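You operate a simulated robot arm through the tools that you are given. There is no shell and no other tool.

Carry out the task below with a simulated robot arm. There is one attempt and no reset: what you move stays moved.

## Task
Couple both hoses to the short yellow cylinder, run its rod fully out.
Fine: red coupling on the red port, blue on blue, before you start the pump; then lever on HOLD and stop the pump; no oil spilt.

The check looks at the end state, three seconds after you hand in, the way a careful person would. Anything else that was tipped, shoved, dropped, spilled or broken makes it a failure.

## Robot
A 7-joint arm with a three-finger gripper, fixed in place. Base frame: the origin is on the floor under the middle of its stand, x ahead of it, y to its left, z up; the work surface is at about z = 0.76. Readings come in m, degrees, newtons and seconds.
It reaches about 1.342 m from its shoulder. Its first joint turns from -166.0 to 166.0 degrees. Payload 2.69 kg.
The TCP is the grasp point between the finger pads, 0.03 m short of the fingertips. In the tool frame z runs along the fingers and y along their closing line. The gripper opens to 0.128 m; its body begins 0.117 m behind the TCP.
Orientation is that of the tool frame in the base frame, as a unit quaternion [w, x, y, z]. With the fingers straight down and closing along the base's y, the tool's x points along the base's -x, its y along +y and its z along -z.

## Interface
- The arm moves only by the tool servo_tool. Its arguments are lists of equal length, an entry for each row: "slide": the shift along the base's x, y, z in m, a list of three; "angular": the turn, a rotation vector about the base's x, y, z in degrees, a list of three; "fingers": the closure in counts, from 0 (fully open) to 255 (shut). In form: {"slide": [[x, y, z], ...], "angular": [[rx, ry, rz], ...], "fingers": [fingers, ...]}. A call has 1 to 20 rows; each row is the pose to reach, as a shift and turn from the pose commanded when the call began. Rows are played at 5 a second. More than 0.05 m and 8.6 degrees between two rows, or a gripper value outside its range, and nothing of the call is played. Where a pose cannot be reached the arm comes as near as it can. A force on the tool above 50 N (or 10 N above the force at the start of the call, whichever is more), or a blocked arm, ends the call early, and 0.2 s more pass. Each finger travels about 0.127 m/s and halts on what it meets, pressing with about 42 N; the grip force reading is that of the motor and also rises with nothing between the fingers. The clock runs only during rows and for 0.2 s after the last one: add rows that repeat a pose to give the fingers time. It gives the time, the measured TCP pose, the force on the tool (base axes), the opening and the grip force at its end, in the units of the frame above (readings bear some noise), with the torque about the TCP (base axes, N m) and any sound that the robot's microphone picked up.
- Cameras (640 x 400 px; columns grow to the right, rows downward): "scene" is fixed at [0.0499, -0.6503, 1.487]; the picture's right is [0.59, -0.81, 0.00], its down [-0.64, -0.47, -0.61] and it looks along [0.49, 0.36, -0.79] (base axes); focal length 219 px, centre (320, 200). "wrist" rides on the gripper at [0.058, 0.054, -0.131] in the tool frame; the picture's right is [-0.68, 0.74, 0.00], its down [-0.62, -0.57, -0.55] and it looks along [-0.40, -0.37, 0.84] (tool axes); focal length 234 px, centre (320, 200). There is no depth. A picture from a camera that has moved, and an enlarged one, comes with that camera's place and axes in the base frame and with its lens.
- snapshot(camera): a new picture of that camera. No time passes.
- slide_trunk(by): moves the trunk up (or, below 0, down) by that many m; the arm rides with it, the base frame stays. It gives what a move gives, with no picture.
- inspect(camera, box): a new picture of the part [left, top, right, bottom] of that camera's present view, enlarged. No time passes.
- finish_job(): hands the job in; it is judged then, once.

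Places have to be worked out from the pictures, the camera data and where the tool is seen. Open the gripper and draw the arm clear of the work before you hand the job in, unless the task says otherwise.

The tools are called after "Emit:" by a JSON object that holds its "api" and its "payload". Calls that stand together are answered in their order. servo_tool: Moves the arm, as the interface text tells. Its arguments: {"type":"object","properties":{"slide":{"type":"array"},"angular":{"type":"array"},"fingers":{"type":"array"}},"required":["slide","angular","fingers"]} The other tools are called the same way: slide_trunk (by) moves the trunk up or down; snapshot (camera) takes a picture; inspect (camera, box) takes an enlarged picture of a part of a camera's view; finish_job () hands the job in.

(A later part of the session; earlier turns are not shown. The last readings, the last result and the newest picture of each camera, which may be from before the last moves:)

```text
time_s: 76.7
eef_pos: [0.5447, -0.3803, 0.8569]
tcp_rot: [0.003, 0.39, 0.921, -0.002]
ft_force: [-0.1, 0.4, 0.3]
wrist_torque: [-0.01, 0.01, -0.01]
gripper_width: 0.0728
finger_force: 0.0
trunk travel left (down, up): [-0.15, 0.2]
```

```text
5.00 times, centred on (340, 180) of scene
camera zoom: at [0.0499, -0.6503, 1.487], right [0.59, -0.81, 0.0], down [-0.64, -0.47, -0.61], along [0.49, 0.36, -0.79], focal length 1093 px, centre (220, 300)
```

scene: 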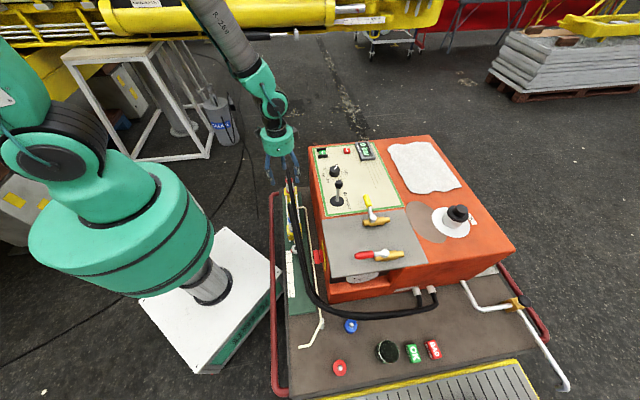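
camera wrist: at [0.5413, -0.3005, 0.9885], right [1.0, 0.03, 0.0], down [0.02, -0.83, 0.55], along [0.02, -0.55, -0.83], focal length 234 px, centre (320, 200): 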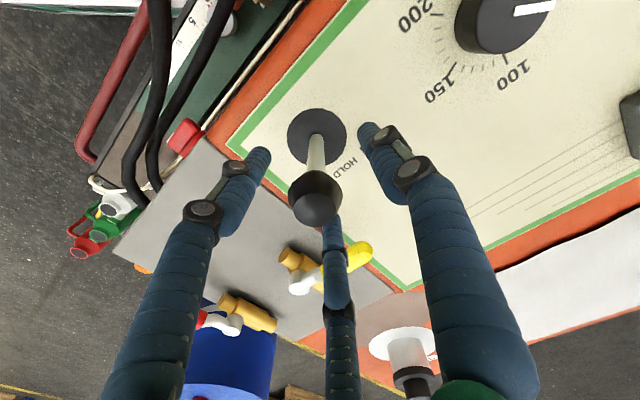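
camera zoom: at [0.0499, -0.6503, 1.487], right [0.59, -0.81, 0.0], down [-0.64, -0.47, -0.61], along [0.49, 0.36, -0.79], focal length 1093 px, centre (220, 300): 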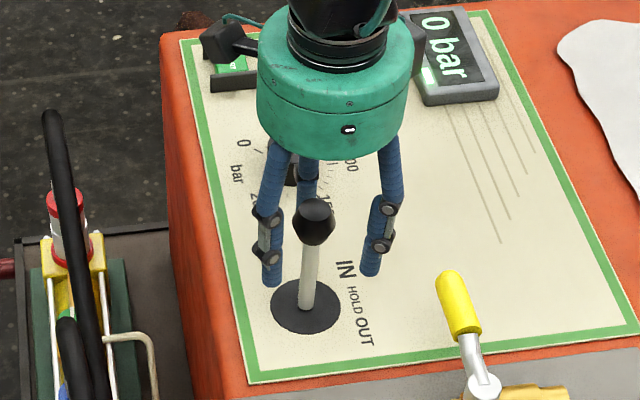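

The knob is right in the middle of the cage. I'll move slowly toward OUT (direction -0.705,-0.709) until the finger meets the knob and starts to tilt the lever.

Emit:
{"api": "servo_tool", "payload": {"slide": [[-0.0053, -0.0053, 0], [-0.0106, -0.0106, 0], [-0.0159, -0.0159, 0], [-0.0212, -0.0213, 0], [-0.0247, -0.0248, 0], [-0.0282, -0.0284, -0.001]], "angular": [[0, 0, 0], [0, 0, 0], [0, 0, 0], [0, 0, 0], [0, 0, 0], [0, 0, 0]], "fingers": [110, 110, 110, 110, 110, 110]}}

Emit:
{"api": "inspect", "payload": {"camera": "scene", "box": [260, 130, 380, 290]}}

Emit:
{"api": "snapshot", "payload": {"camera": "wrist"}}

```text
time_s: 78.1
eef_pos: [0.5128, -0.4059, 0.8573]
tcp_rot: [0.002, 0.39, 0.921, 0.0]
ft_force: [-0.4, 0.4, -0.2]
wrist_torque: [0.02, 0.02, 0.01]
gripper_width: 0.0729
finger_force: 0.1
trunk travel left (down, up): [-0.15, 0.2]
```

```text
2.50 times, centred on (320, 210) of scene
camera zoom: at [0.0499, -0.6503, 1.487], right [0.59, -0.81, 0.0], down [-0.64, -0.47, -0.61], along [0.49, 0.36, -0.79], focal length 546 px, centre (320, 175)
```

zoom: 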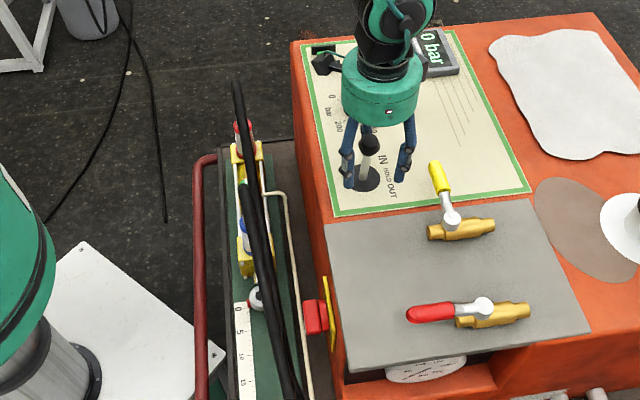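

```text
taken
camera wrist: at [0.5115, -0.3258, 0.989], right [1.0, 0.03, 0.0], down [0.02, -0.83, 0.55], along [0.02, -0.55, -0.83], focal length 234 px, centre (320, 200)
```

wrist: 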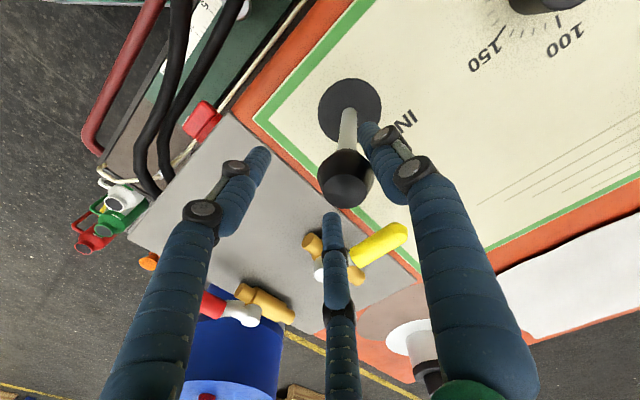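

The right finger has just about reached the knob. I'll keep pushing toward OUT in small steps.

Emit:
{"api": "servo_tool", "payload": {"slide": [[-0.0035, -0.0035, 0], [-0.007, -0.007, 0], [-0.0105, -0.0105, 0], [-0.014, -0.014, 0], [-0.0175, -0.0175, 0], [-0.021, -0.021, 0]], "angular": [[0, 0, 0], [0, 0, 0], [0, 0, 0], [0, 0, 0], [0, 0, 0], [0, 0, 0]], "fingers": [110, 110, 110, 110, 110, 110]}}

Emit:
{"api": "inspect", "payload": {"camera": "scene", "box": [260, 130, 380, 290]}}

Emit:
{"api": "snapshot", "payload": {"camera": "wrist"}}

```text
time_s: 79.5
eef_pos: [0.4942, -0.4275, 0.8592]
tcp_rot: [0.003, 0.39, 0.921, -0.002]
ft_force: [15.1, 10.4, 2.7]
wrist_torque: [0.41, -0.42, -0.09]
gripper_width: 0.0851
finger_force: 9.6
trunk travel left (down, up): [-0.15, 0.2]
```

```text
2.50 times, centred on (320, 210) of scene
camera zoom: at [0.0499, -0.6503, 1.487], right [0.59, -0.81, 0.0], down [-0.64, -0.47, -0.61], along [0.49, 0.36, -0.79], focal length 546 px, centre (320, 175)
```

zoom: 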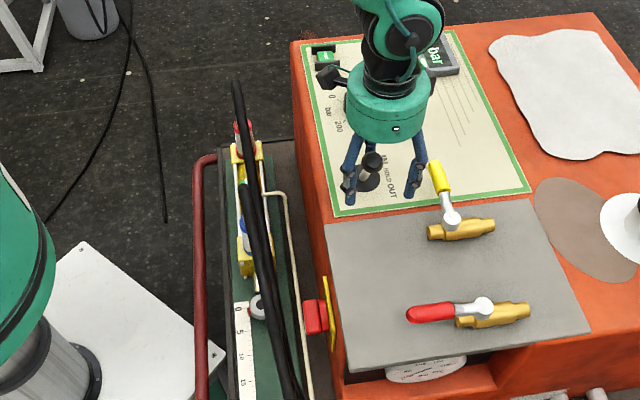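

```text
taken
camera wrist: at [0.4919, -0.3475, 0.9897], right [1.0, 0.03, 0.0], down [0.02, -0.83, 0.55], along [0.02, -0.55, -0.83], focal length 234 px, centre (320, 200)
```

wrist: 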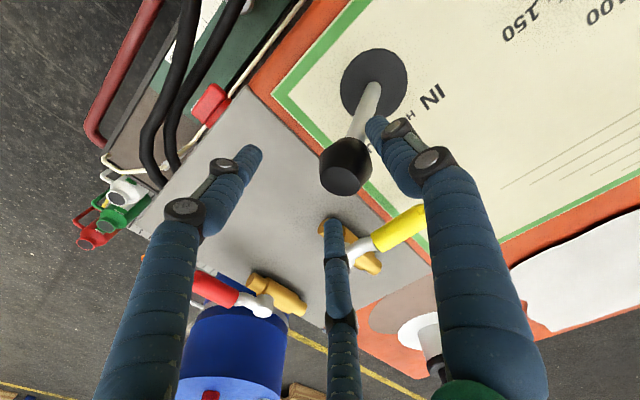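

The lever is tilting and the rod eye has moved slightly. I'll zoom in on the rod and display before I push further.

Emit:
{"api": "inspect", "payload": {"camera": "scene", "box": [275, 215, 325, 285]}}

Emit:
{"api": "inspect", "payload": {"camera": "scene", "box": [310, 135, 390, 225]}}

Emit:
{"api": "inspect", "payload": {"camera": "wrist", "box": [270, 40, 450, 210]}}

```text
5.71 times, centred on (300, 250) of scene
camera zoom: at [0.0499, -0.6503, 1.487], right [0.59, -0.81, 0.0], down [-0.64, -0.47, -0.61], along [0.49, 0.36, -0.79], focal length 1249 px, centre (434, -86)
```

zoom: 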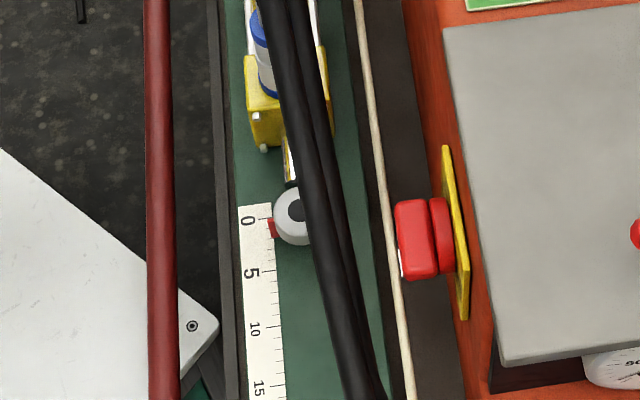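

```text
4.44 times, centred on (350, 180) of scene
camera zoom: at [0.0499, -0.6503, 1.487], right [0.59, -0.81, 0.0], down [-0.64, -0.47, -0.61], along [0.49, 0.36, -0.79], focal length 972 px, centre (187, 289)
```

zoom: 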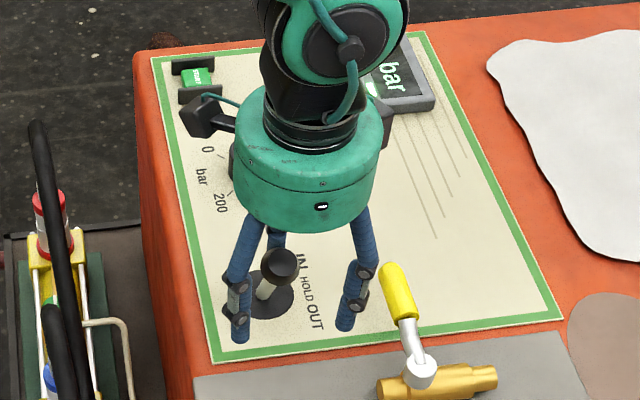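

```text
2.35 times, centred on (360, 125) of wrist
camera zoom: at [0.4919, -0.3475, 0.9897], right [1.0, 0.03, 0.0], down [0.02, -0.83, 0.55], along [0.02, -0.55, -0.83], focal length 551 px, centre (226, 376)
```

zoom: 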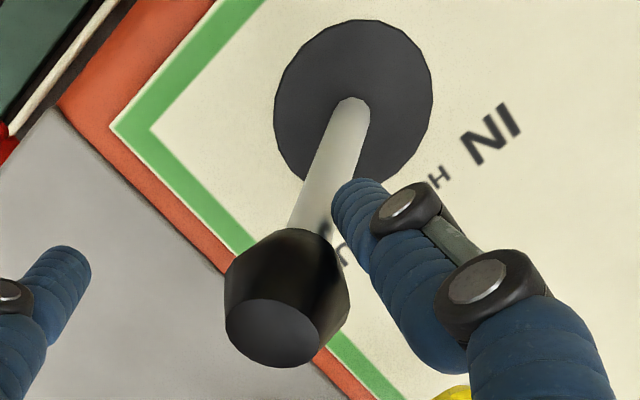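

The rod pointer has advanced to about 1 cm, so OUT does extend the rod. I'll push the lever a bit further and hold it there while time runs.

Emit:
{"api": "servo_tool", "payload": {"slide": [[-0.0035, -0.0035, 0], [-0.007, -0.007, 0], [-0.0085, -0.0085, 0], [-0.0085, -0.0085, 0], [-0.0085, -0.0085, 0], [-0.0085, -0.0085, 0]], "angular": [[0, 0, 0], [0, 0, 0], [0, 0, 0], [0, 0, 0], [0, 0, 0], [0, 0, 0]], "fingers": [110, 110, 110, 110, 110, 110]}}

Emit:
{"api": "inspect", "payload": {"camera": "scene", "box": [275, 215, 325, 285]}}

Emit:
{"api": "inspect", "payload": {"camera": "scene", "box": [310, 135, 390, 225]}}

Emit:
{"api": "inspect", "payload": {"camera": "scene", "box": [270, 280, 400, 390]}}

```text
time_s: 80.9
eef_pos: [0.4859, -0.4344, 0.8575]
tcp_rot: [0.002, 0.391, 0.92, -0.002]
ft_force: [33.7, 26.4, 6.6]
wrist_torque: [0.86, -1.0, -0.29]
gripper_width: 0.103
finger_force: 22.6
trunk travel left (down, up): [-0.15, 0.2]
```

```text
5.71 times, centred on (300, 250) of scene
camera zoom: at [0.0499, -0.6503, 1.487], right [0.59, -0.81, 0.0], down [-0.64, -0.47, -0.61], along [0.49, 0.36, -0.79], focal length 1249 px, centre (434, -86)
```

zoom: 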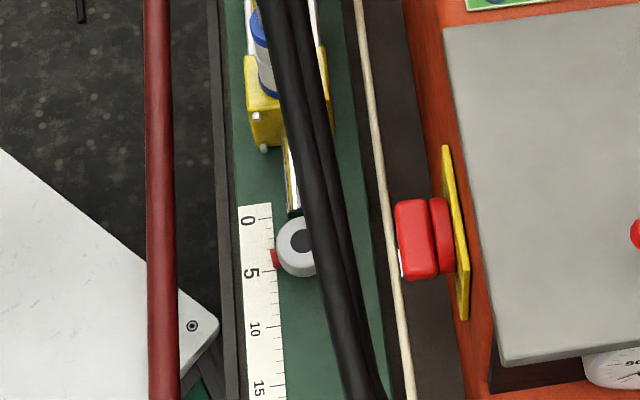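

```text
4.44 times, centred on (350, 180) of scene
camera zoom: at [0.0499, -0.6503, 1.487], right [0.59, -0.81, 0.0], down [-0.64, -0.47, -0.61], along [0.49, 0.36, -0.79], focal length 972 px, centre (187, 289)
```

zoom: 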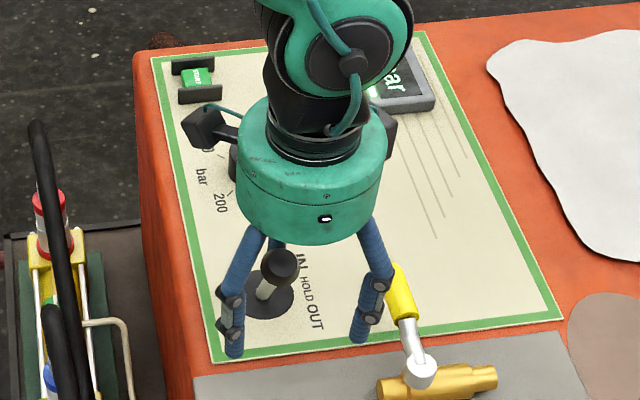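

```text
3.64 times, centred on (335, 335) of scene
camera zoom: at [0.0499, -0.6503, 1.487], right [0.59, -0.81, 0.0], down [-0.64, -0.47, -0.61], along [0.49, 0.36, -0.79], focal length 795 px, centre (266, -291)
```

zoom: 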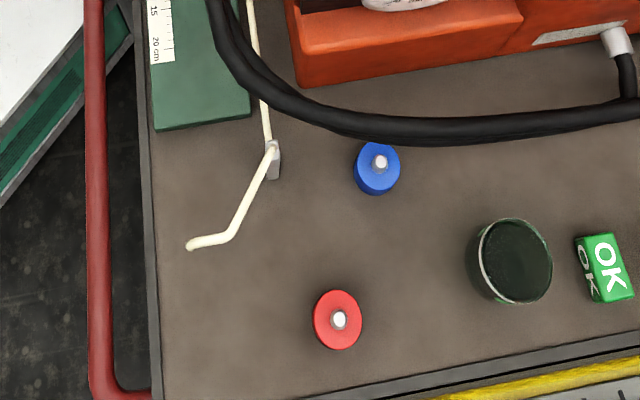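

The rod is at about 3.7 cm and extending, the drain outlet is dry, and the lever is at its OUT stop. I'll back off a few mm to reduce the push force and let time run while I watch the rod.

Emit:
{"api": "servo_tool", "payload": {"slide": [[0.003, 0.003, 0], [0.005, 0.005, 0], [0.005, 0.005, 0], [0.005, 0.005, 0], [0.005, 0.005, 0], [0.005, 0.005, 0], [0.005, 0.005, 0], [0.005, 0.005, 0]], "angular": [[0, 0, 0], [0, 0, 0], [0, 0, 0], [0, 0, 0], [0, 0, 0], [0, 0, 0], [0, 0, 0], [0, 0, 0]], "fingers": [110, 110, 110, 110, 110, 110, 110, 110]}}

Emit:
{"api": "inspect", "payload": {"camera": "scene", "box": [275, 215, 325, 285]}}

Emit:
{"api": "inspect", "payload": {"camera": "scene", "box": [310, 135, 390, 225]}}

```text
time_s: 82.7
eef_pos: [0.4912, -0.4315, 0.858]
tcp_rot: [0.002, 0.391, 0.921, -0.002]
ft_force: [23.9, 6.9, 19.9]
wrist_torque: [0.82, -1.29, -0.63]
gripper_width: 0.092
finger_force: 14.4
trunk travel left (down, up): [-0.15, 0.2]
```

```text
5.71 times, centred on (300, 250) of scene
camera zoom: at [0.0499, -0.6503, 1.487], right [0.59, -0.81, 0.0], down [-0.64, -0.47, -0.61], along [0.49, 0.36, -0.79], focal length 1249 px, centre (434, -86)
```

zoom: 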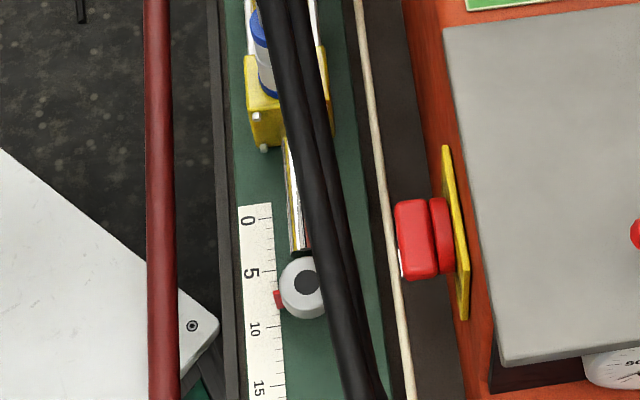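

```text
4.44 times, centred on (350, 180) of scene
camera zoom: at [0.0499, -0.6503, 1.487], right [0.59, -0.81, 0.0], down [-0.64, -0.47, -0.61], along [0.49, 0.36, -0.79], focal length 972 px, centre (187, 289)
```

zoom: 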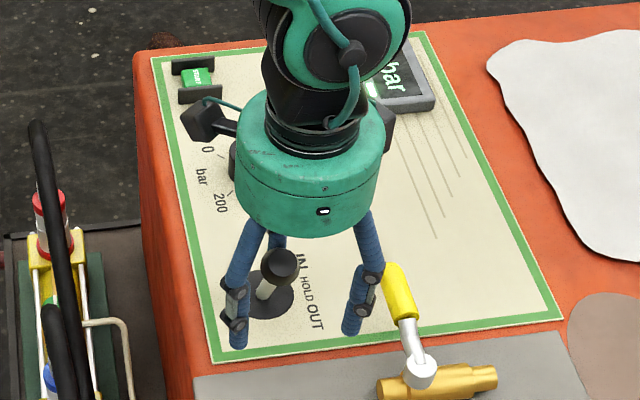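

The rod is at about 7.3 cm, moving roughly 2 cm/s. I'll ease off slightly more and keep holding.

Emit:
{"api": "servo_tool", "payload": {"slide": [[0.002, 0.002, 0.001], [0.003, 0.003, 0.001], [0.003, 0.003, 0.001], [0.003, 0.003, 0.001], [0.003, 0.003, 0.001], [0.003, 0.003, 0.001], [0.003, 0.003, 0.001], [0.003, 0.003, 0.001], [0.003, 0.003, 0.001], [0.003, 0.003, 0.001]], "angular": [[0, 0, 0], [0, 0, 0], [0, 0, 0], [0, 0, 0], [0, 0, 0], [0, 0, 0], [0, 0, 0], [0, 0, 0], [0, 0, 0], [0, 0, 0]], "fingers": [110, 110, 110, 110, 110, 110, 110, 110, 110, 110]}}

Emit:
{"api": "inspect", "payload": {"camera": "scene", "box": [275, 215, 325, 285]}}

Emit:
{"api": "inspect", "payload": {"camera": "scene", "box": [310, 135, 390, 225]}}

Emit:
{"api": "snapshot", "payload": {"camera": "wrist"}}

```text
time_s: 84.9
eef_pos: [0.4938, -0.4284, 0.8602]
tcp_rot: [0.002, 0.391, 0.921, -0.002]
ft_force: [11.7, 15.5, 6.3]
wrist_torque: [0.59, -0.47, 0.1]
gripper_width: 0.0871
finger_force: 10.9
trunk travel left (down, up): [-0.15, 0.2]
```

```text
5.71 times, centred on (300, 250) of scene
camera zoom: at [0.0499, -0.6503, 1.487], right [0.59, -0.81, 0.0], down [-0.64, -0.47, -0.61], along [0.49, 0.36, -0.79], focal length 1249 px, centre (434, -86)
```

zoom: 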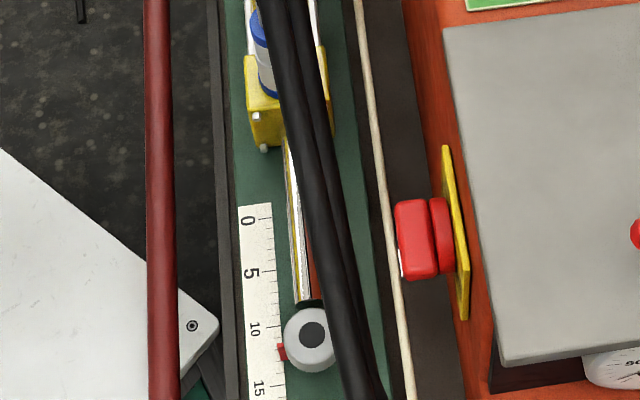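

```text
4.44 times, centred on (350, 180) of scene
camera zoom: at [0.0499, -0.6503, 1.487], right [0.59, -0.81, 0.0], down [-0.64, -0.47, -0.61], along [0.49, 0.36, -0.79], focal length 972 px, centre (187, 289)
```

zoom: 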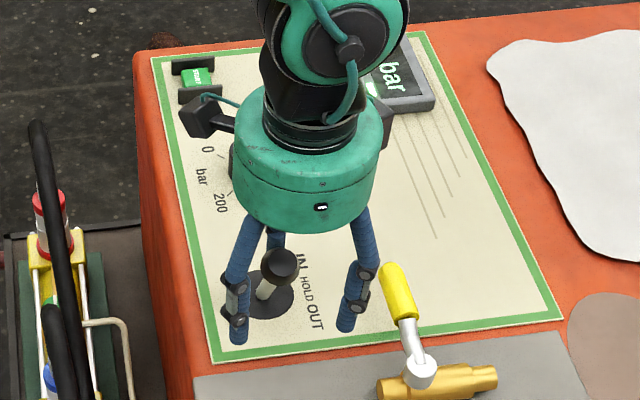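

```text
taken
camera wrist: at [0.4904, -0.348, 0.9909], right [1.0, 0.02, 0.0], down [0.02, -0.83, 0.55], along [0.02, -0.55, -0.83], focal length 234 px, centre (320, 200)
```

wrist: 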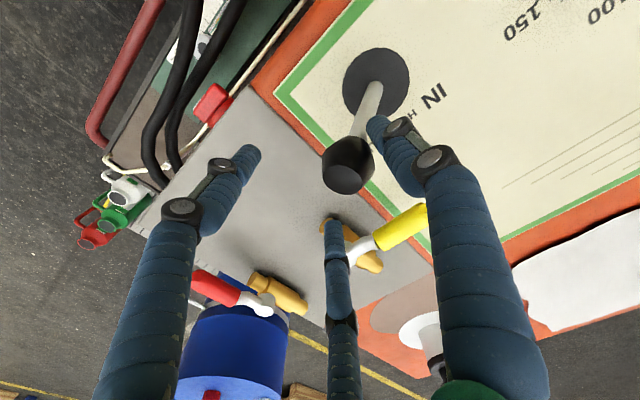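

The rod is at about 12 cm. I'll keep holding the lever at OUT.

Emit:
{"api": "servo_tool", "payload": {"slide": [[0, 0, 0], [0, 0, 0], [0, 0, 0], [0, 0, 0], [0, 0, 0], [0, 0, 0], [0, 0, 0], [0, 0, 0], [0, 0, 0], [0, 0, 0], [0, 0, 0], [0, 0, 0]], "angular": [[0, 0, 0], [0, 0, 0], [0, 0, 0], [0, 0, 0], [0, 0, 0], [0, 0, 0], [0, 0, 0], [0, 0, 0], [0, 0, 0], [0, 0, 0], [0, 0, 0], [0, 0, 0]], "fingers": [110, 110, 110, 110, 110, 110, 110, 110, 110, 110, 110, 110]}}

Emit:
{"api": "inspect", "payload": {"camera": "scene", "box": [275, 230, 335, 310]}}

Emit:
{"api": "inspect", "payload": {"camera": "scene", "box": [340, 130, 400, 170]}}

```text
time_s: 87.5
eef_pos: [0.4934, -0.4282, 0.8601]
tcp_rot: [0.002, 0.391, 0.921, -0.002]
ft_force: [13.5, 12.4, 8.0]
wrist_torque: [0.62, -0.61, 0.02]
gripper_width: 0.0869
finger_force: 10.9
trunk travel left (down, up): [-0.15, 0.2]
```

```text
5.00 times, centred on (305, 270) of scene
camera zoom: at [0.0499, -0.6503, 1.487], right [0.59, -0.81, 0.0], down [-0.64, -0.47, -0.61], along [0.49, 0.36, -0.79], focal length 1093 px, centre (395, -150)
```

zoom: 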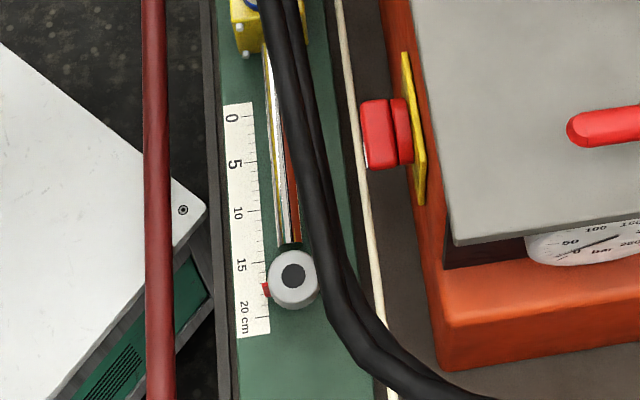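

```text
10.00 times, centred on (370, 150) of scene
camera zoom: at [0.0499, -0.6503, 1.487], right [0.59, -0.81, 0.0], down [-0.64, -0.47, -0.61], along [0.49, 0.36, -0.79], focal length 2186 px, centre (-180, 700)
```

zoom: 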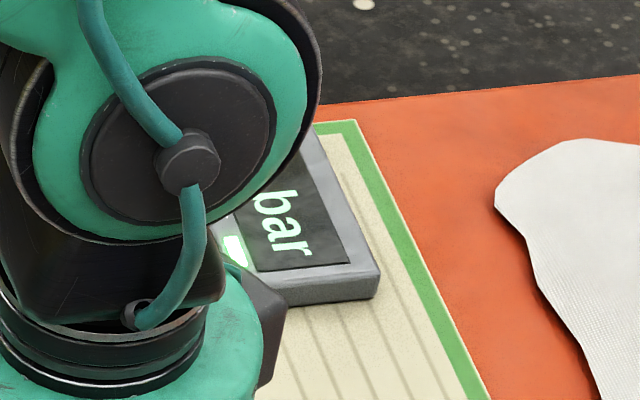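

The rod is at about 17 cm. I'll keep holding until it stops moving and the pressure rises.

Emit:
{"api": "servo_tool", "payload": {"slide": [[0, 0, 0], [0, 0, 0], [0, 0, 0], [0, 0, 0], [0, 0, 0], [0, 0, 0], [0, 0, 0], [0, 0, 0], [0, 0, 0], [0, 0, 0]], "angular": [[0, 0, 0], [0, 0, 0], [0, 0, 0], [0, 0, 0], [0, 0, 0], [0, 0, 0], [0, 0, 0], [0, 0, 0], [0, 0, 0], [0, 0, 0]], "fingers": [110, 110, 110, 110, 110, 110, 110, 110, 110, 110]}}

Emit:
{"api": "inspect", "payload": {"camera": "scene", "box": [275, 230, 335, 310]}}

Emit:
{"api": "inspect", "payload": {"camera": "scene", "box": [340, 265, 380, 290]}}

```text
time_s: 89.7
eef_pos: [0.4932, -0.4292, 0.8597]
tcp_rot: [0.002, 0.391, 0.92, -0.001]
ft_force: [15.0, 11.1, 9.2]
wrist_torque: [0.59, -0.68, -0.15]
gripper_width: 0.0868
finger_force: 10.6
trunk travel left (down, up): [-0.15, 0.2]
```

```text
5.00 times, centred on (305, 270) of scene
camera zoom: at [0.0499, -0.6503, 1.487], right [0.59, -0.81, 0.0], down [-0.64, -0.47, -0.61], along [0.49, 0.36, -0.79], focal length 1093 px, centre (395, -150)
```

zoom: 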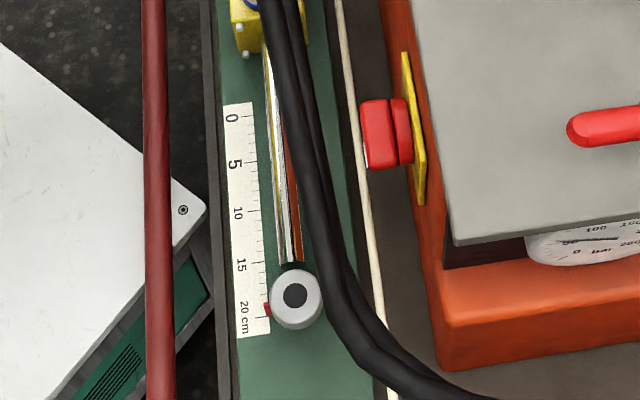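

```text
16.00 times, centred on (360, 278) of scene
camera zoom: at [0.0499, -0.6503, 1.487], right [0.59, -0.81, 0.0], down [-0.64, -0.47, -0.61], along [0.49, 0.36, -0.79], focal length 3498 px, centre (-320, -1040)
```

zoom: 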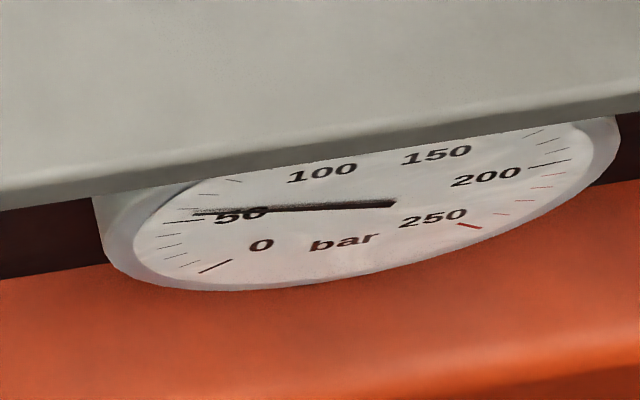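

The gauge shows about 60 bar and the pointer is near 19–20 cm, which suggests the end of the stroke. I'll hold one second more to confirm the rod no longer moves.

Emit:
{"api": "servo_tool", "payload": {"slide": [[0, 0, 0], [0, 0, 0], [0, 0, 0], [0, 0, 0], [0, 0, 0]], "angular": [[0, 0, 0], [0, 0, 0], [0, 0, 0], [0, 0, 0], [0, 0, 0]], "fingers": [110, 110, 110, 110, 110]}}

Emit:
{"api": "inspect", "payload": {"camera": "scene", "box": [275, 230, 335, 310]}}

Emit:
{"api": "inspect", "payload": {"camera": "scene", "box": [270, 280, 400, 390]}}

```text
time_s: 90.9
eef_pos: [0.493, -0.4282, 0.8603]
tcp_rot: [0.002, 0.39, 0.921, -0.002]
ft_force: [14.8, 9.7, 10.1]
wrist_torque: [0.57, -0.72, -0.17]
gripper_width: 0.087
finger_force: 10.8
trunk travel left (down, up): [-0.15, 0.2]
```

```text
5.00 times, centred on (305, 270) of scene
camera zoom: at [0.0499, -0.6503, 1.487], right [0.59, -0.81, 0.0], down [-0.64, -0.47, -0.61], along [0.49, 0.36, -0.79], focal length 1093 px, centre (395, -150)
```

zoom: 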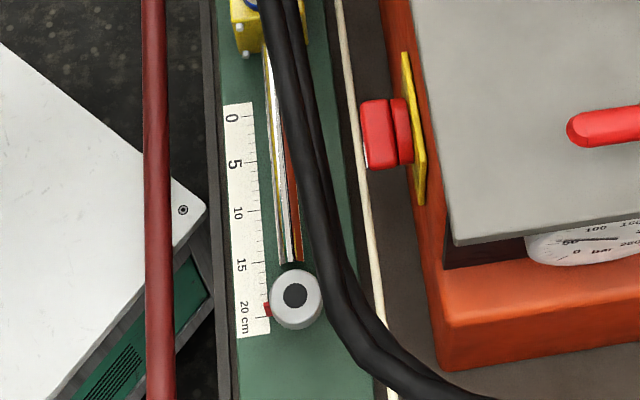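

```text
3.64 times, centred on (335, 335) of scene
camera zoom: at [0.0499, -0.6503, 1.487], right [0.59, -0.81, 0.0], down [-0.64, -0.47, -0.61], along [0.49, 0.36, -0.79], focal length 795 px, centre (266, -291)
```

zoom: 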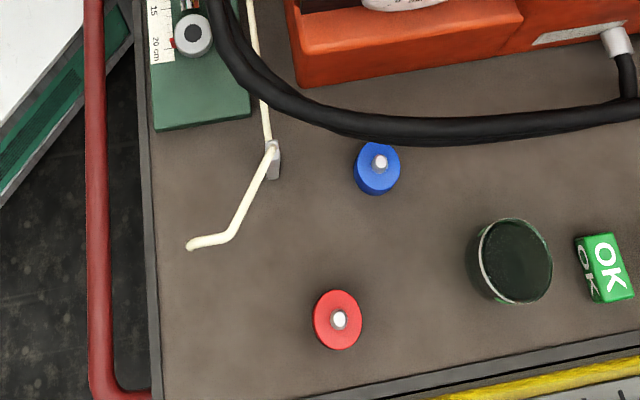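

The rod has stopped at the end of its travel at about 60 bar, and everything is dry. I'll back the hand off along +s to re-centre on the knob and see whether the lever stays or springs back.

Emit:
{"api": "servo_tool", "payload": {"slide": [[0.003, 0.003, 0], [0.006, 0.006, 0], [0.009, 0.009, 0], [0.012, 0.012, 0], [0.015, 0.015, 0], [0.015, 0.015, 0]], "angular": [[0, 0, 0], [0, 0, 0], [0, 0, 0], [0, 0, 0], [0, 0, 0], [0, 0, 0]], "fingers": [110, 110, 110, 110, 110, 110]}}

Emit:
{"api": "inspect", "payload": {"camera": "scene", "box": [310, 135, 390, 225]}}

Emit:
{"api": "snapshot", "payload": {"camera": "wrist"}}

```text
time_s: 92.3
eef_pos: [0.5078, -0.4124, 0.8594]
tcp_rot: [0.002, 0.391, 0.92, -0.001]
ft_force: [0.2, -0.4, 0.6]
wrist_torque: [0.0, 0.0, -0.02]
gripper_width: 0.0731
finger_force: 0.1
trunk travel left (down, up): [-0.15, 0.2]
```

```text
4.44 times, centred on (350, 180) of scene
camera zoom: at [0.0499, -0.6503, 1.487], right [0.59, -0.81, 0.0], down [-0.64, -0.47, -0.61], along [0.49, 0.36, -0.79], focal length 972 px, centre (187, 289)
```

zoom: 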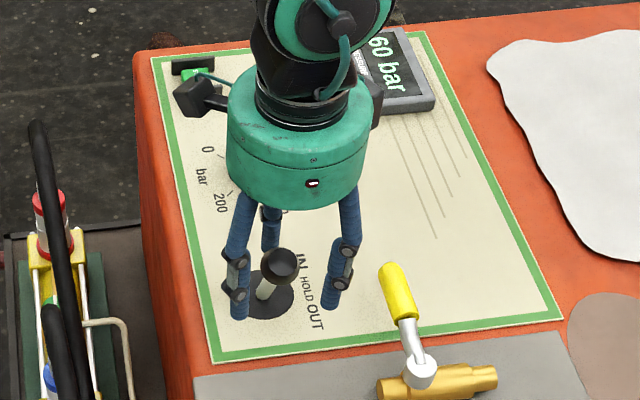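

```text
taken
camera wrist: at [0.505, -0.3321, 0.9918], right [1.0, 0.02, 0.0], down [0.02, -0.83, 0.55], along [0.02, -0.55, -0.83], focal length 234 px, centre (320, 200)
```

wrist: 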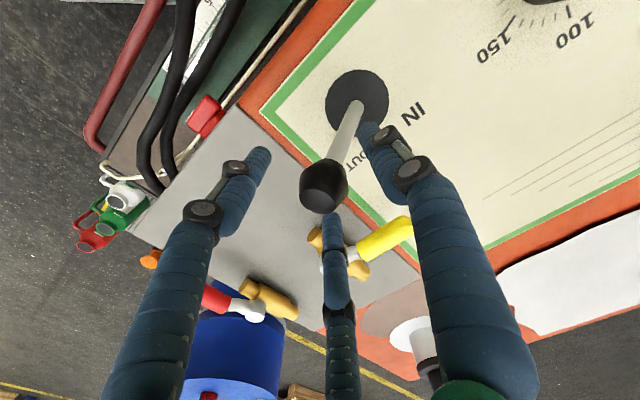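

The lever stays at OUT with 60 bar on the display. I'll centre the hand on the knob and narrow the cage to about 38 mm so the fingers can push it back to HOLD.

Emit:
{"api": "servo_tool", "payload": {"slide": [[0.001, 0.003, -0.002], [0.0015, 0.005, -0.004], [0.0015, 0.005, -0.004], [0.0015, 0.005, -0.004], [0.0015, 0.005, -0.004]], "angular": [[0, 0, 0], [0, 0, 0], [0, 0, 0], [0, 0, 0], [0, 0, 0]], "fingers": [110, 110, 150, 180, 180]}}

Emit:
{"api": "snapshot", "payload": {"camera": "wrist"}}

Emit:
{"api": "inspect", "payload": {"camera": "scene", "box": [310, 135, 390, 225]}}

```text
time_s: 93.5
eef_pos: [0.5102, -0.4081, 0.8554]
tcp_rot: [0.002, 0.391, 0.92, -0.001]
ft_force: [4.6, 7.6, 1.5]
wrist_torque: [0.25, -0.17, 0.04]
gripper_width: 0.0437
finger_force: 4.7
trunk travel left (down, up): [-0.15, 0.2]
```

```text
taken
camera wrist: at [0.5066, -0.3277, 0.9864], right [1.0, 0.02, 0.0], down [0.02, -0.83, 0.55], along [0.02, -0.55, -0.83], focal length 234 px, centre (320, 200)
```

wrist: 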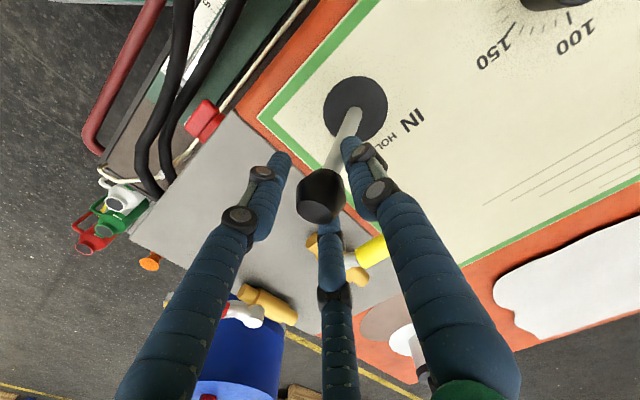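

```text
4.44 times, centred on (350, 180) of scene
camera zoom: at [0.0499, -0.6503, 1.487], right [0.59, -0.81, 0.0], down [-0.64, -0.47, -0.61], along [0.49, 0.36, -0.79], focal length 972 px, centre (187, 289)
```

zoom: 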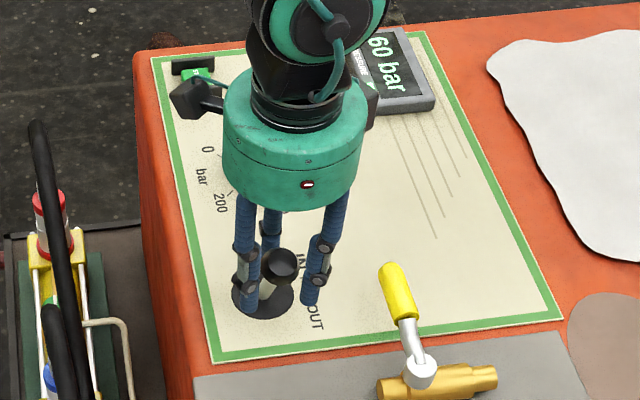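

The knob is caged. I'll push it back toward HOLD, about two thirds of the way first, then check the lever angle.

Emit:
{"api": "servo_tool", "payload": {"slide": [[0.004, 0.004, 0.001], [0.008, 0.008, 0.002], [0.012, 0.012, 0.003], [0.016, 0.016, 0.004], [0.02, 0.02, 0.005], [0.024, 0.024, 0.006]], "angular": [[0, 0, 0], [0, 0, 0], [0, 0, 0], [0, 0, 0], [0, 0, 0], [0, 0, 0]], "fingers": [180, 180, 180, 180, 180, 180]}}

Emit:
{"api": "snapshot", "payload": {"camera": "wrist"}}

Emit:
{"api": "inspect", "payload": {"camera": "scene", "box": [310, 135, 390, 225]}}

```text
time_s: 94.9
eef_pos: [0.5323, -0.3846, 0.8609]
tcp_rot: [0.002, 0.391, 0.92, -0.001]
ft_force: [1.4, 0.6, 0.3]
wrist_torque: [-0.01, -0.01, 0.03]
gripper_width: 0.0375
finger_force: 0.0
trunk travel left (down, up): [-0.15, 0.2]
```

```text
taken
camera wrist: at [0.5302, -0.3048, 0.9916], right [1.0, 0.02, 0.0], down [0.02, -0.83, 0.55], along [0.02, -0.55, -0.83], focal length 234 px, centre (320, 200)
```

wrist: 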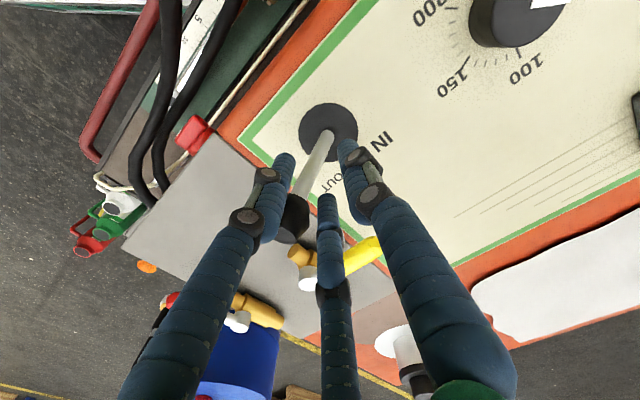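

```text
4.44 times, centred on (350, 180) of scene
camera zoom: at [0.0499, -0.6503, 1.487], right [0.59, -0.81, 0.0], down [-0.64, -0.47, -0.61], along [0.49, 0.36, -0.79], focal length 972 px, centre (187, 289)
```

zoom: 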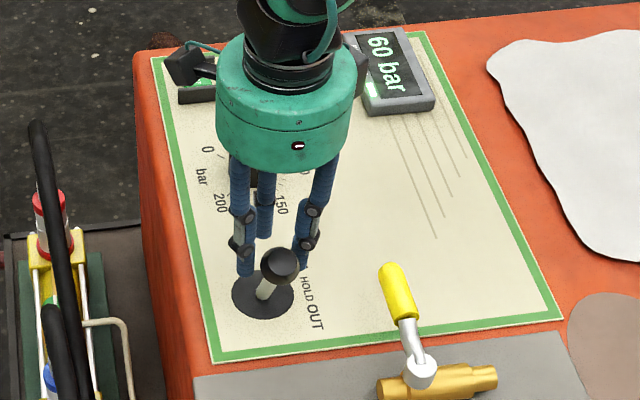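

The knob slipped out between two fingers and the lever is still at OUT. I'll lift, re-centre over the tilted knob, lower, and grip it fully this time.

Emit:
{"api": "servo_tool", "payload": {"slide": [[0, 0, 0.02], [0, 0, 0.04], [0, 0, 0.065], [-0.011, -0.011, 0.065], [-0.0215, -0.0215, 0.065], [-0.0215, -0.0215, 0.065]], "angular": [[0, 0, 0], [0, 0, 0], [0, 0, 0], [0, 0, 0], [0, 0, 0], [0, 0, 0]], "fingers": [180, 180, 180, 110, 110, 110]}}

Emit:
{"api": "snapshot", "payload": {"camera": "wrist"}}

Emit:
{"api": "inspect", "payload": {"camera": "scene", "box": [310, 135, 390, 225]}}

```text
time_s: 96.3
eef_pos: [0.5108, -0.403, 0.9263]
tcp_rot: [0.001, 0.391, 0.92, 0.0]
ft_force: [-0.8, -1.1, 0.2]
wrist_torque: [0.0, -0.02, -0.04]
gripper_width: 0.0727
finger_force: 0.1
trunk travel left (down, up): [-0.15, 0.2]
```

```text
taken
camera wrist: at [0.5084, -0.3239, 1.0573], right [1.0, 0.02, 0.0], down [0.02, -0.83, 0.55], along [0.02, -0.55, -0.83], focal length 234 px, centre (320, 200)
```

wrist: 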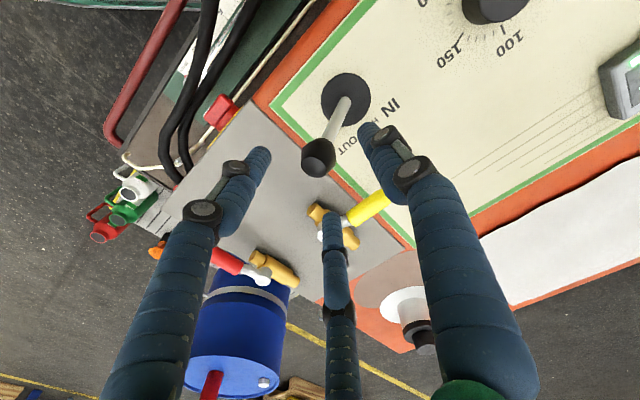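

```text
4.44 times, centred on (350, 180) of scene
camera zoom: at [0.0499, -0.6503, 1.487], right [0.59, -0.81, 0.0], down [-0.64, -0.47, -0.61], along [0.49, 0.36, -0.79], focal length 972 px, centre (187, 289)
```

zoom: 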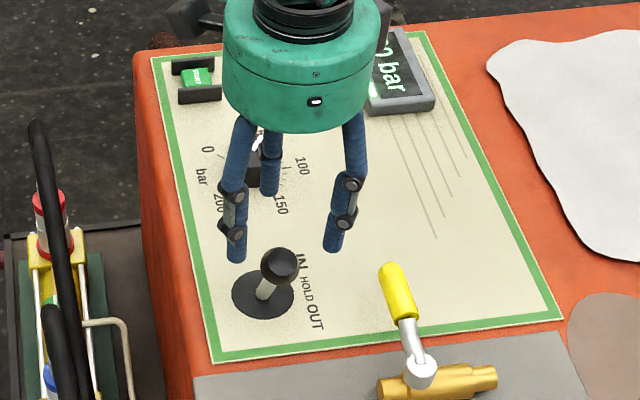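

The tilted knob is at about (0.508,-0.410). I'll correct, lower around it and close fully to grip it.

Emit:
{"api": "servo_tool", "payload": {"slide": [[-0.003, -0.006, -0.02], [-0.003, -0.006, -0.045], [-0.003, -0.006, -0.072], [-0.003, -0.006, -0.072], [-0.003, -0.006, -0.072], [-0.003, -0.006, -0.072], [-0.003, -0.006, -0.072]], "angular": [[0, 0, 0], [0, 0, 0], [0, 0, 0], [0, 0, 0], [0, 0, 0], [0, 0, 0], [0, 0, 0]], "fingers": [110, 110, 110, 150, 200, 255, 255]}}

Emit:
{"api": "snapshot", "payload": {"camera": "wrist"}}

Emit:
{"api": "inspect", "payload": {"camera": "scene", "box": [310, 135, 390, 225]}}

```text
time_s: 97.7
eef_pos: [0.5128, -0.4064, 0.8562]
tcp_rot: [0.003, 0.391, 0.92, 0.0]
ft_force: [31.6, 40.1, 5.2]
wrist_torque: [1.89, -1.36, 0.17]
gripper_width: 0.0351
finger_force: 42.1
trunk travel left (down, up): [-0.15, 0.2]
stopped in row 6: the force on the tool passed its limit at 58 N (the readings are from after the stop); the commanded pose is now the measured one
```

```text
taken
camera wrist: at [0.5094, -0.327, 0.9878], right [1.0, 0.03, 0.01], down [0.02, -0.83, 0.55], along [0.02, -0.55, -0.83], focal length 234 px, centre (320, 200)
```

wrist: 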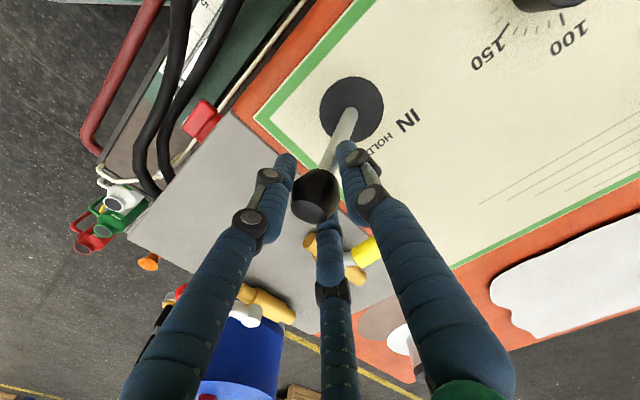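

```text
4.44 times, centred on (350, 180) of scene
camera zoom: at [0.0499, -0.6503, 1.487], right [0.59, -0.81, 0.0], down [-0.64, -0.47, -0.61], along [0.49, 0.36, -0.79], focal length 972 px, centre (187, 289)
```

zoom: 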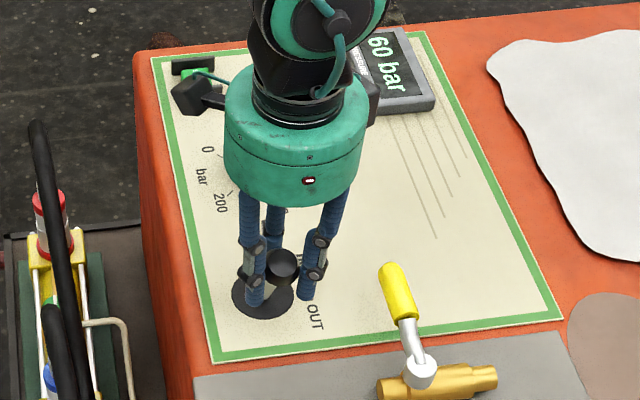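

I have a firm grip on the knob (35 mm, 42 N), with the lever pressed against its OUT stop. I'll move it back toward HOLD in small steps, which should also relieve that load.

Emit:
{"api": "servo_tool", "payload": {"slide": [[0.003, 0.003, 0], [0.006, 0.006, 0.001], [0.009, 0.009, 0.002], [0.012, 0.012, 0.003], [0.015, 0.015, 0.004]], "angular": [[0, 0, 0], [0, 0, 0], [0, 0, 0], [0, 0, 0], [0, 0, 0]], "fingers": [255, 255, 255, 255, 255]}}

Emit:
{"api": "inspect", "payload": {"camera": "scene", "box": [310, 135, 390, 225]}}

Emit:
{"api": "inspect", "payload": {"camera": "wrist", "box": [240, 60, 420, 230]}}

```text
time_s: 98.9
eef_pos: [0.5236, -0.3948, 0.8599]
tcp_rot: [0.003, 0.392, 0.92, 0.0]
ft_force: [-7.9, -6.9, 7.7]
wrist_torque: [-0.54, 0.51, 0.01]
gripper_width: 0.031
finger_force: 44.4
trunk travel left (down, up): [-0.15, 0.2]
```

```text
4.44 times, centred on (350, 180) of scene
camera zoom: at [0.0499, -0.6503, 1.487], right [0.59, -0.81, 0.0], down [-0.64, -0.47, -0.61], along [0.49, 0.36, -0.79], focal length 972 px, centre (187, 289)
```

zoom: 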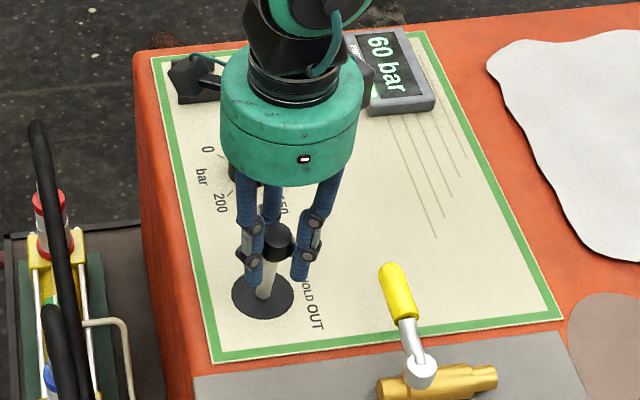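

```text
2.35 times, centred on (330, 145) of wrist
camera zoom: at [0.5212, -0.3153, 0.9918], right [1.0, 0.02, 0.0], down [0.02, -0.83, 0.55], along [0.02, -0.55, -0.83], focal length 551 px, centre (296, 329)
```

zoom: 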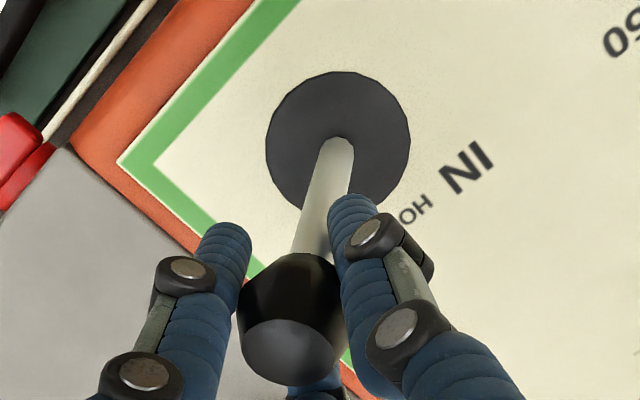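

The lever is following (about halfway back). I'll continue toward upright, aiming for the knob position I saw at the start.

Emit:
{"api": "servo_tool", "payload": {"slide": [[0.003, 0.003, 0.001], [0.006, 0.006, 0.0015], [0.009, 0.009, 0.002], [0.011, 0.011, 0.0025], [0.011, 0.011, 0.0025]], "angular": [[0, 0, 0], [0, 0, 0], [0, 0, 0], [0, 0, 0], [0, 0, 0]], "fingers": [255, 255, 255, 255, 255]}}

Emit:
{"api": "inspect", "payload": {"camera": "scene", "box": [310, 135, 390, 225]}}

Emit:
{"api": "inspect", "payload": {"camera": "wrist", "box": [240, 60, 420, 230]}}

Emit:
{"api": "inspect", "payload": {"camera": "scene", "box": [275, 230, 335, 310]}}

```text
time_s: 100.1
eef_pos: [0.5369, -0.384, 0.8601]
tcp_rot: [0.001, 0.391, 0.92, 0.0]
ft_force: [7.3, -7.2, -29.4]
wrist_torque: [-0.25, -0.04, -0.16]
gripper_width: 0.0317
finger_force: 45.3
trunk travel left (down, up): [-0.15, 0.2]
```

```text
4.44 times, centred on (350, 180) of scene
camera zoom: at [0.0499, -0.6503, 1.487], right [0.59, -0.81, 0.0], down [-0.64, -0.47, -0.61], along [0.49, 0.36, -0.79], focal length 972 px, centre (187, 289)
```

zoom: 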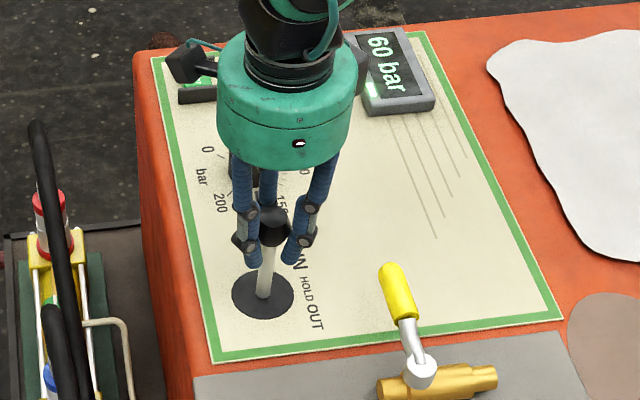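

```text
2.35 times, centred on (330, 145) of wrist
camera zoom: at [0.533, -0.3039, 0.9914], right [1.0, 0.02, 0.0], down [0.02, -0.83, 0.55], along [0.02, -0.55, -0.83], focal length 551 px, centre (296, 329)
```

zoom: 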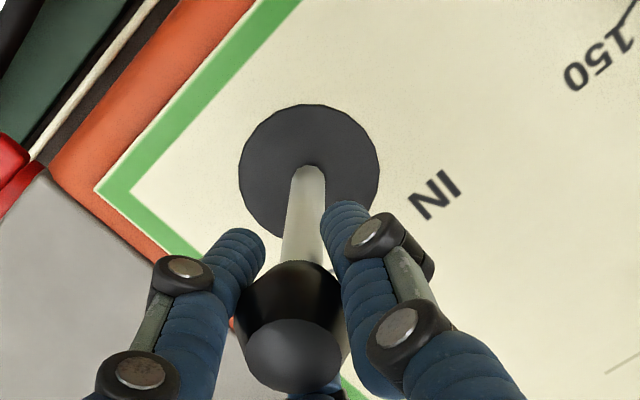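

```text
5.00 times, centred on (305, 270) of scene
camera zoom: at [0.0499, -0.6503, 1.487], right [0.59, -0.81, 0.0], down [-0.64, -0.47, -0.61], along [0.49, 0.36, -0.79], focal length 1093 px, centre (395, -150)
```

zoom: 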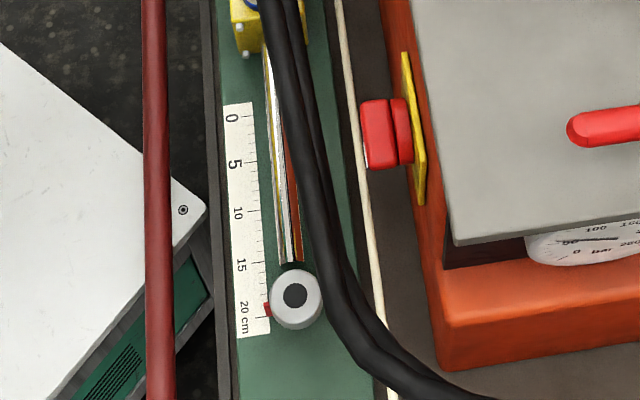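

The lever is nearly upright, about 5 mm short in each axis, and I'm pulling up slightly (-29 N). I'll lower 2–3 mm and move the last bit to upright.

Emit:
{"api": "servo_tool", "payload": {"slide": [[0.001, 0.001, -0.002], [0.0025, 0.0025, -0.003], [0.004, 0.004, -0.003], [0.005, 0.005, -0.003], [0.005, 0.005, -0.003]], "angular": [[0, 0, 0], [0, 0, 0], [0, 0, 0], [0, 0, 0], [0, 0, 0]], "fingers": [255, 255, 255, 255, 255]}}

Emit:
{"api": "inspect", "payload": {"camera": "scene", "box": [310, 135, 390, 225]}}

Emit:
{"api": "inspect", "payload": {"camera": "wrist", "box": [240, 60, 420, 230]}}

```text
time_s: 101.3
eef_pos: [0.5416, -0.3785, 0.8592]
tcp_rot: [0.0, 0.391, 0.92, 0.0]
ft_force: [-6.0, -3.6, -27.9]
wrist_torque: [-0.5, 0.56, 0.0]
gripper_width: 0.0319
finger_force: 44.8
trunk travel left (down, up): [-0.15, 0.2]
```

```text
4.44 times, centred on (350, 180) of scene
camera zoom: at [0.0499, -0.6503, 1.487], right [0.59, -0.81, 0.0], down [-0.64, -0.47, -0.61], along [0.49, 0.36, -0.79], focal length 972 px, centre (187, 289)
```

zoom: 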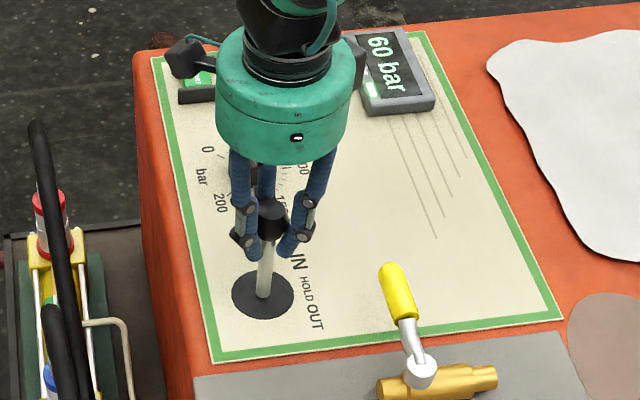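

```text
2.35 times, centred on (330, 145) of wrist
camera zoom: at [0.5381, -0.299, 0.9901], right [1.0, 0.02, 0.0], down [0.02, -0.84, 0.55], along [0.01, -0.55, -0.84], focal length 551 px, centre (296, 329)
```

zoom: 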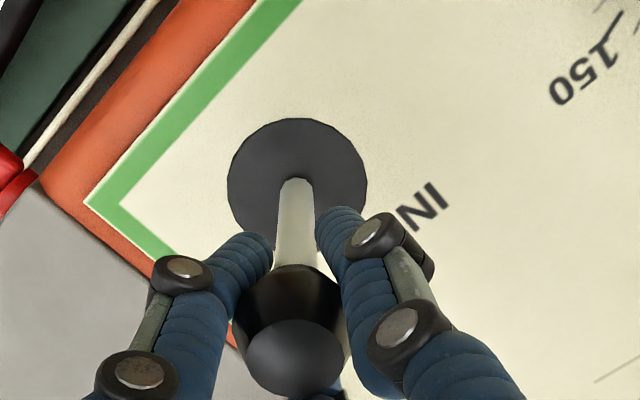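

It's almost upright, about 2 mm more to go. I'll make the last small correction and relieve the upward pull.

Emit:
{"api": "servo_tool", "payload": {"slide": [[0.001, 0.001, -0.001], [0.002, 0.002, -0.002], [0.002, 0.002, -0.002]], "angular": [[0, 0, 0], [0, 0, 0], [0, 0, 0]], "fingers": [255, 255, 255]}}

Emit:
{"api": "inspect", "payload": {"camera": "scene", "box": [310, 135, 390, 225]}}

Emit:
{"api": "inspect", "payload": {"camera": "wrist", "box": [240, 60, 420, 230]}}

```text
time_s: 102.1
eef_pos: [0.5427, -0.3771, 0.8578]
tcp_rot: [0.003, 0.392, 0.92, 0.0]
ft_force: [-12.6, 1.5, -4.0]
wrist_torque: [-0.09, 0.58, -0.09]
gripper_width: 0.0322
finger_force: 44.7
trunk travel left (down, up): [-0.15, 0.2]
```

```text
4.44 times, centred on (350, 180) of scene
camera zoom: at [0.0499, -0.6503, 1.487], right [0.59, -0.81, 0.0], down [-0.64, -0.47, -0.61], along [0.49, 0.36, -0.79], focal length 972 px, centre (187, 289)
```

zoom: 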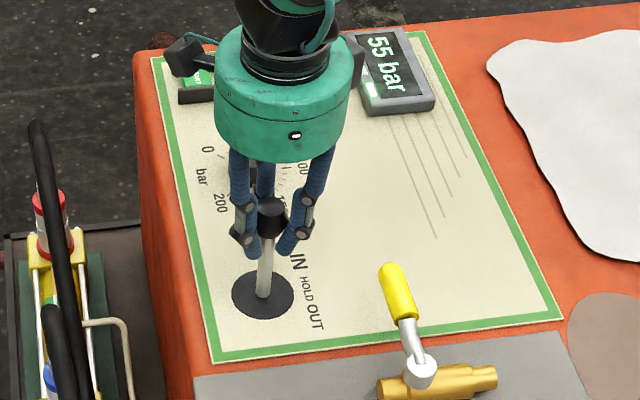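

```text
2.35 times, centred on (330, 145) of wrist
camera zoom: at [0.5399, -0.2966, 0.9893], right [1.0, 0.02, 0.01], down [0.02, -0.83, 0.55], along [0.02, -0.55, -0.83], focal length 551 px, centre (296, 329)
```

zoom: 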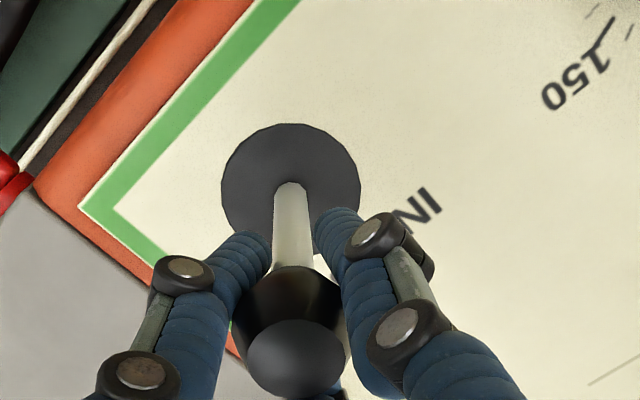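

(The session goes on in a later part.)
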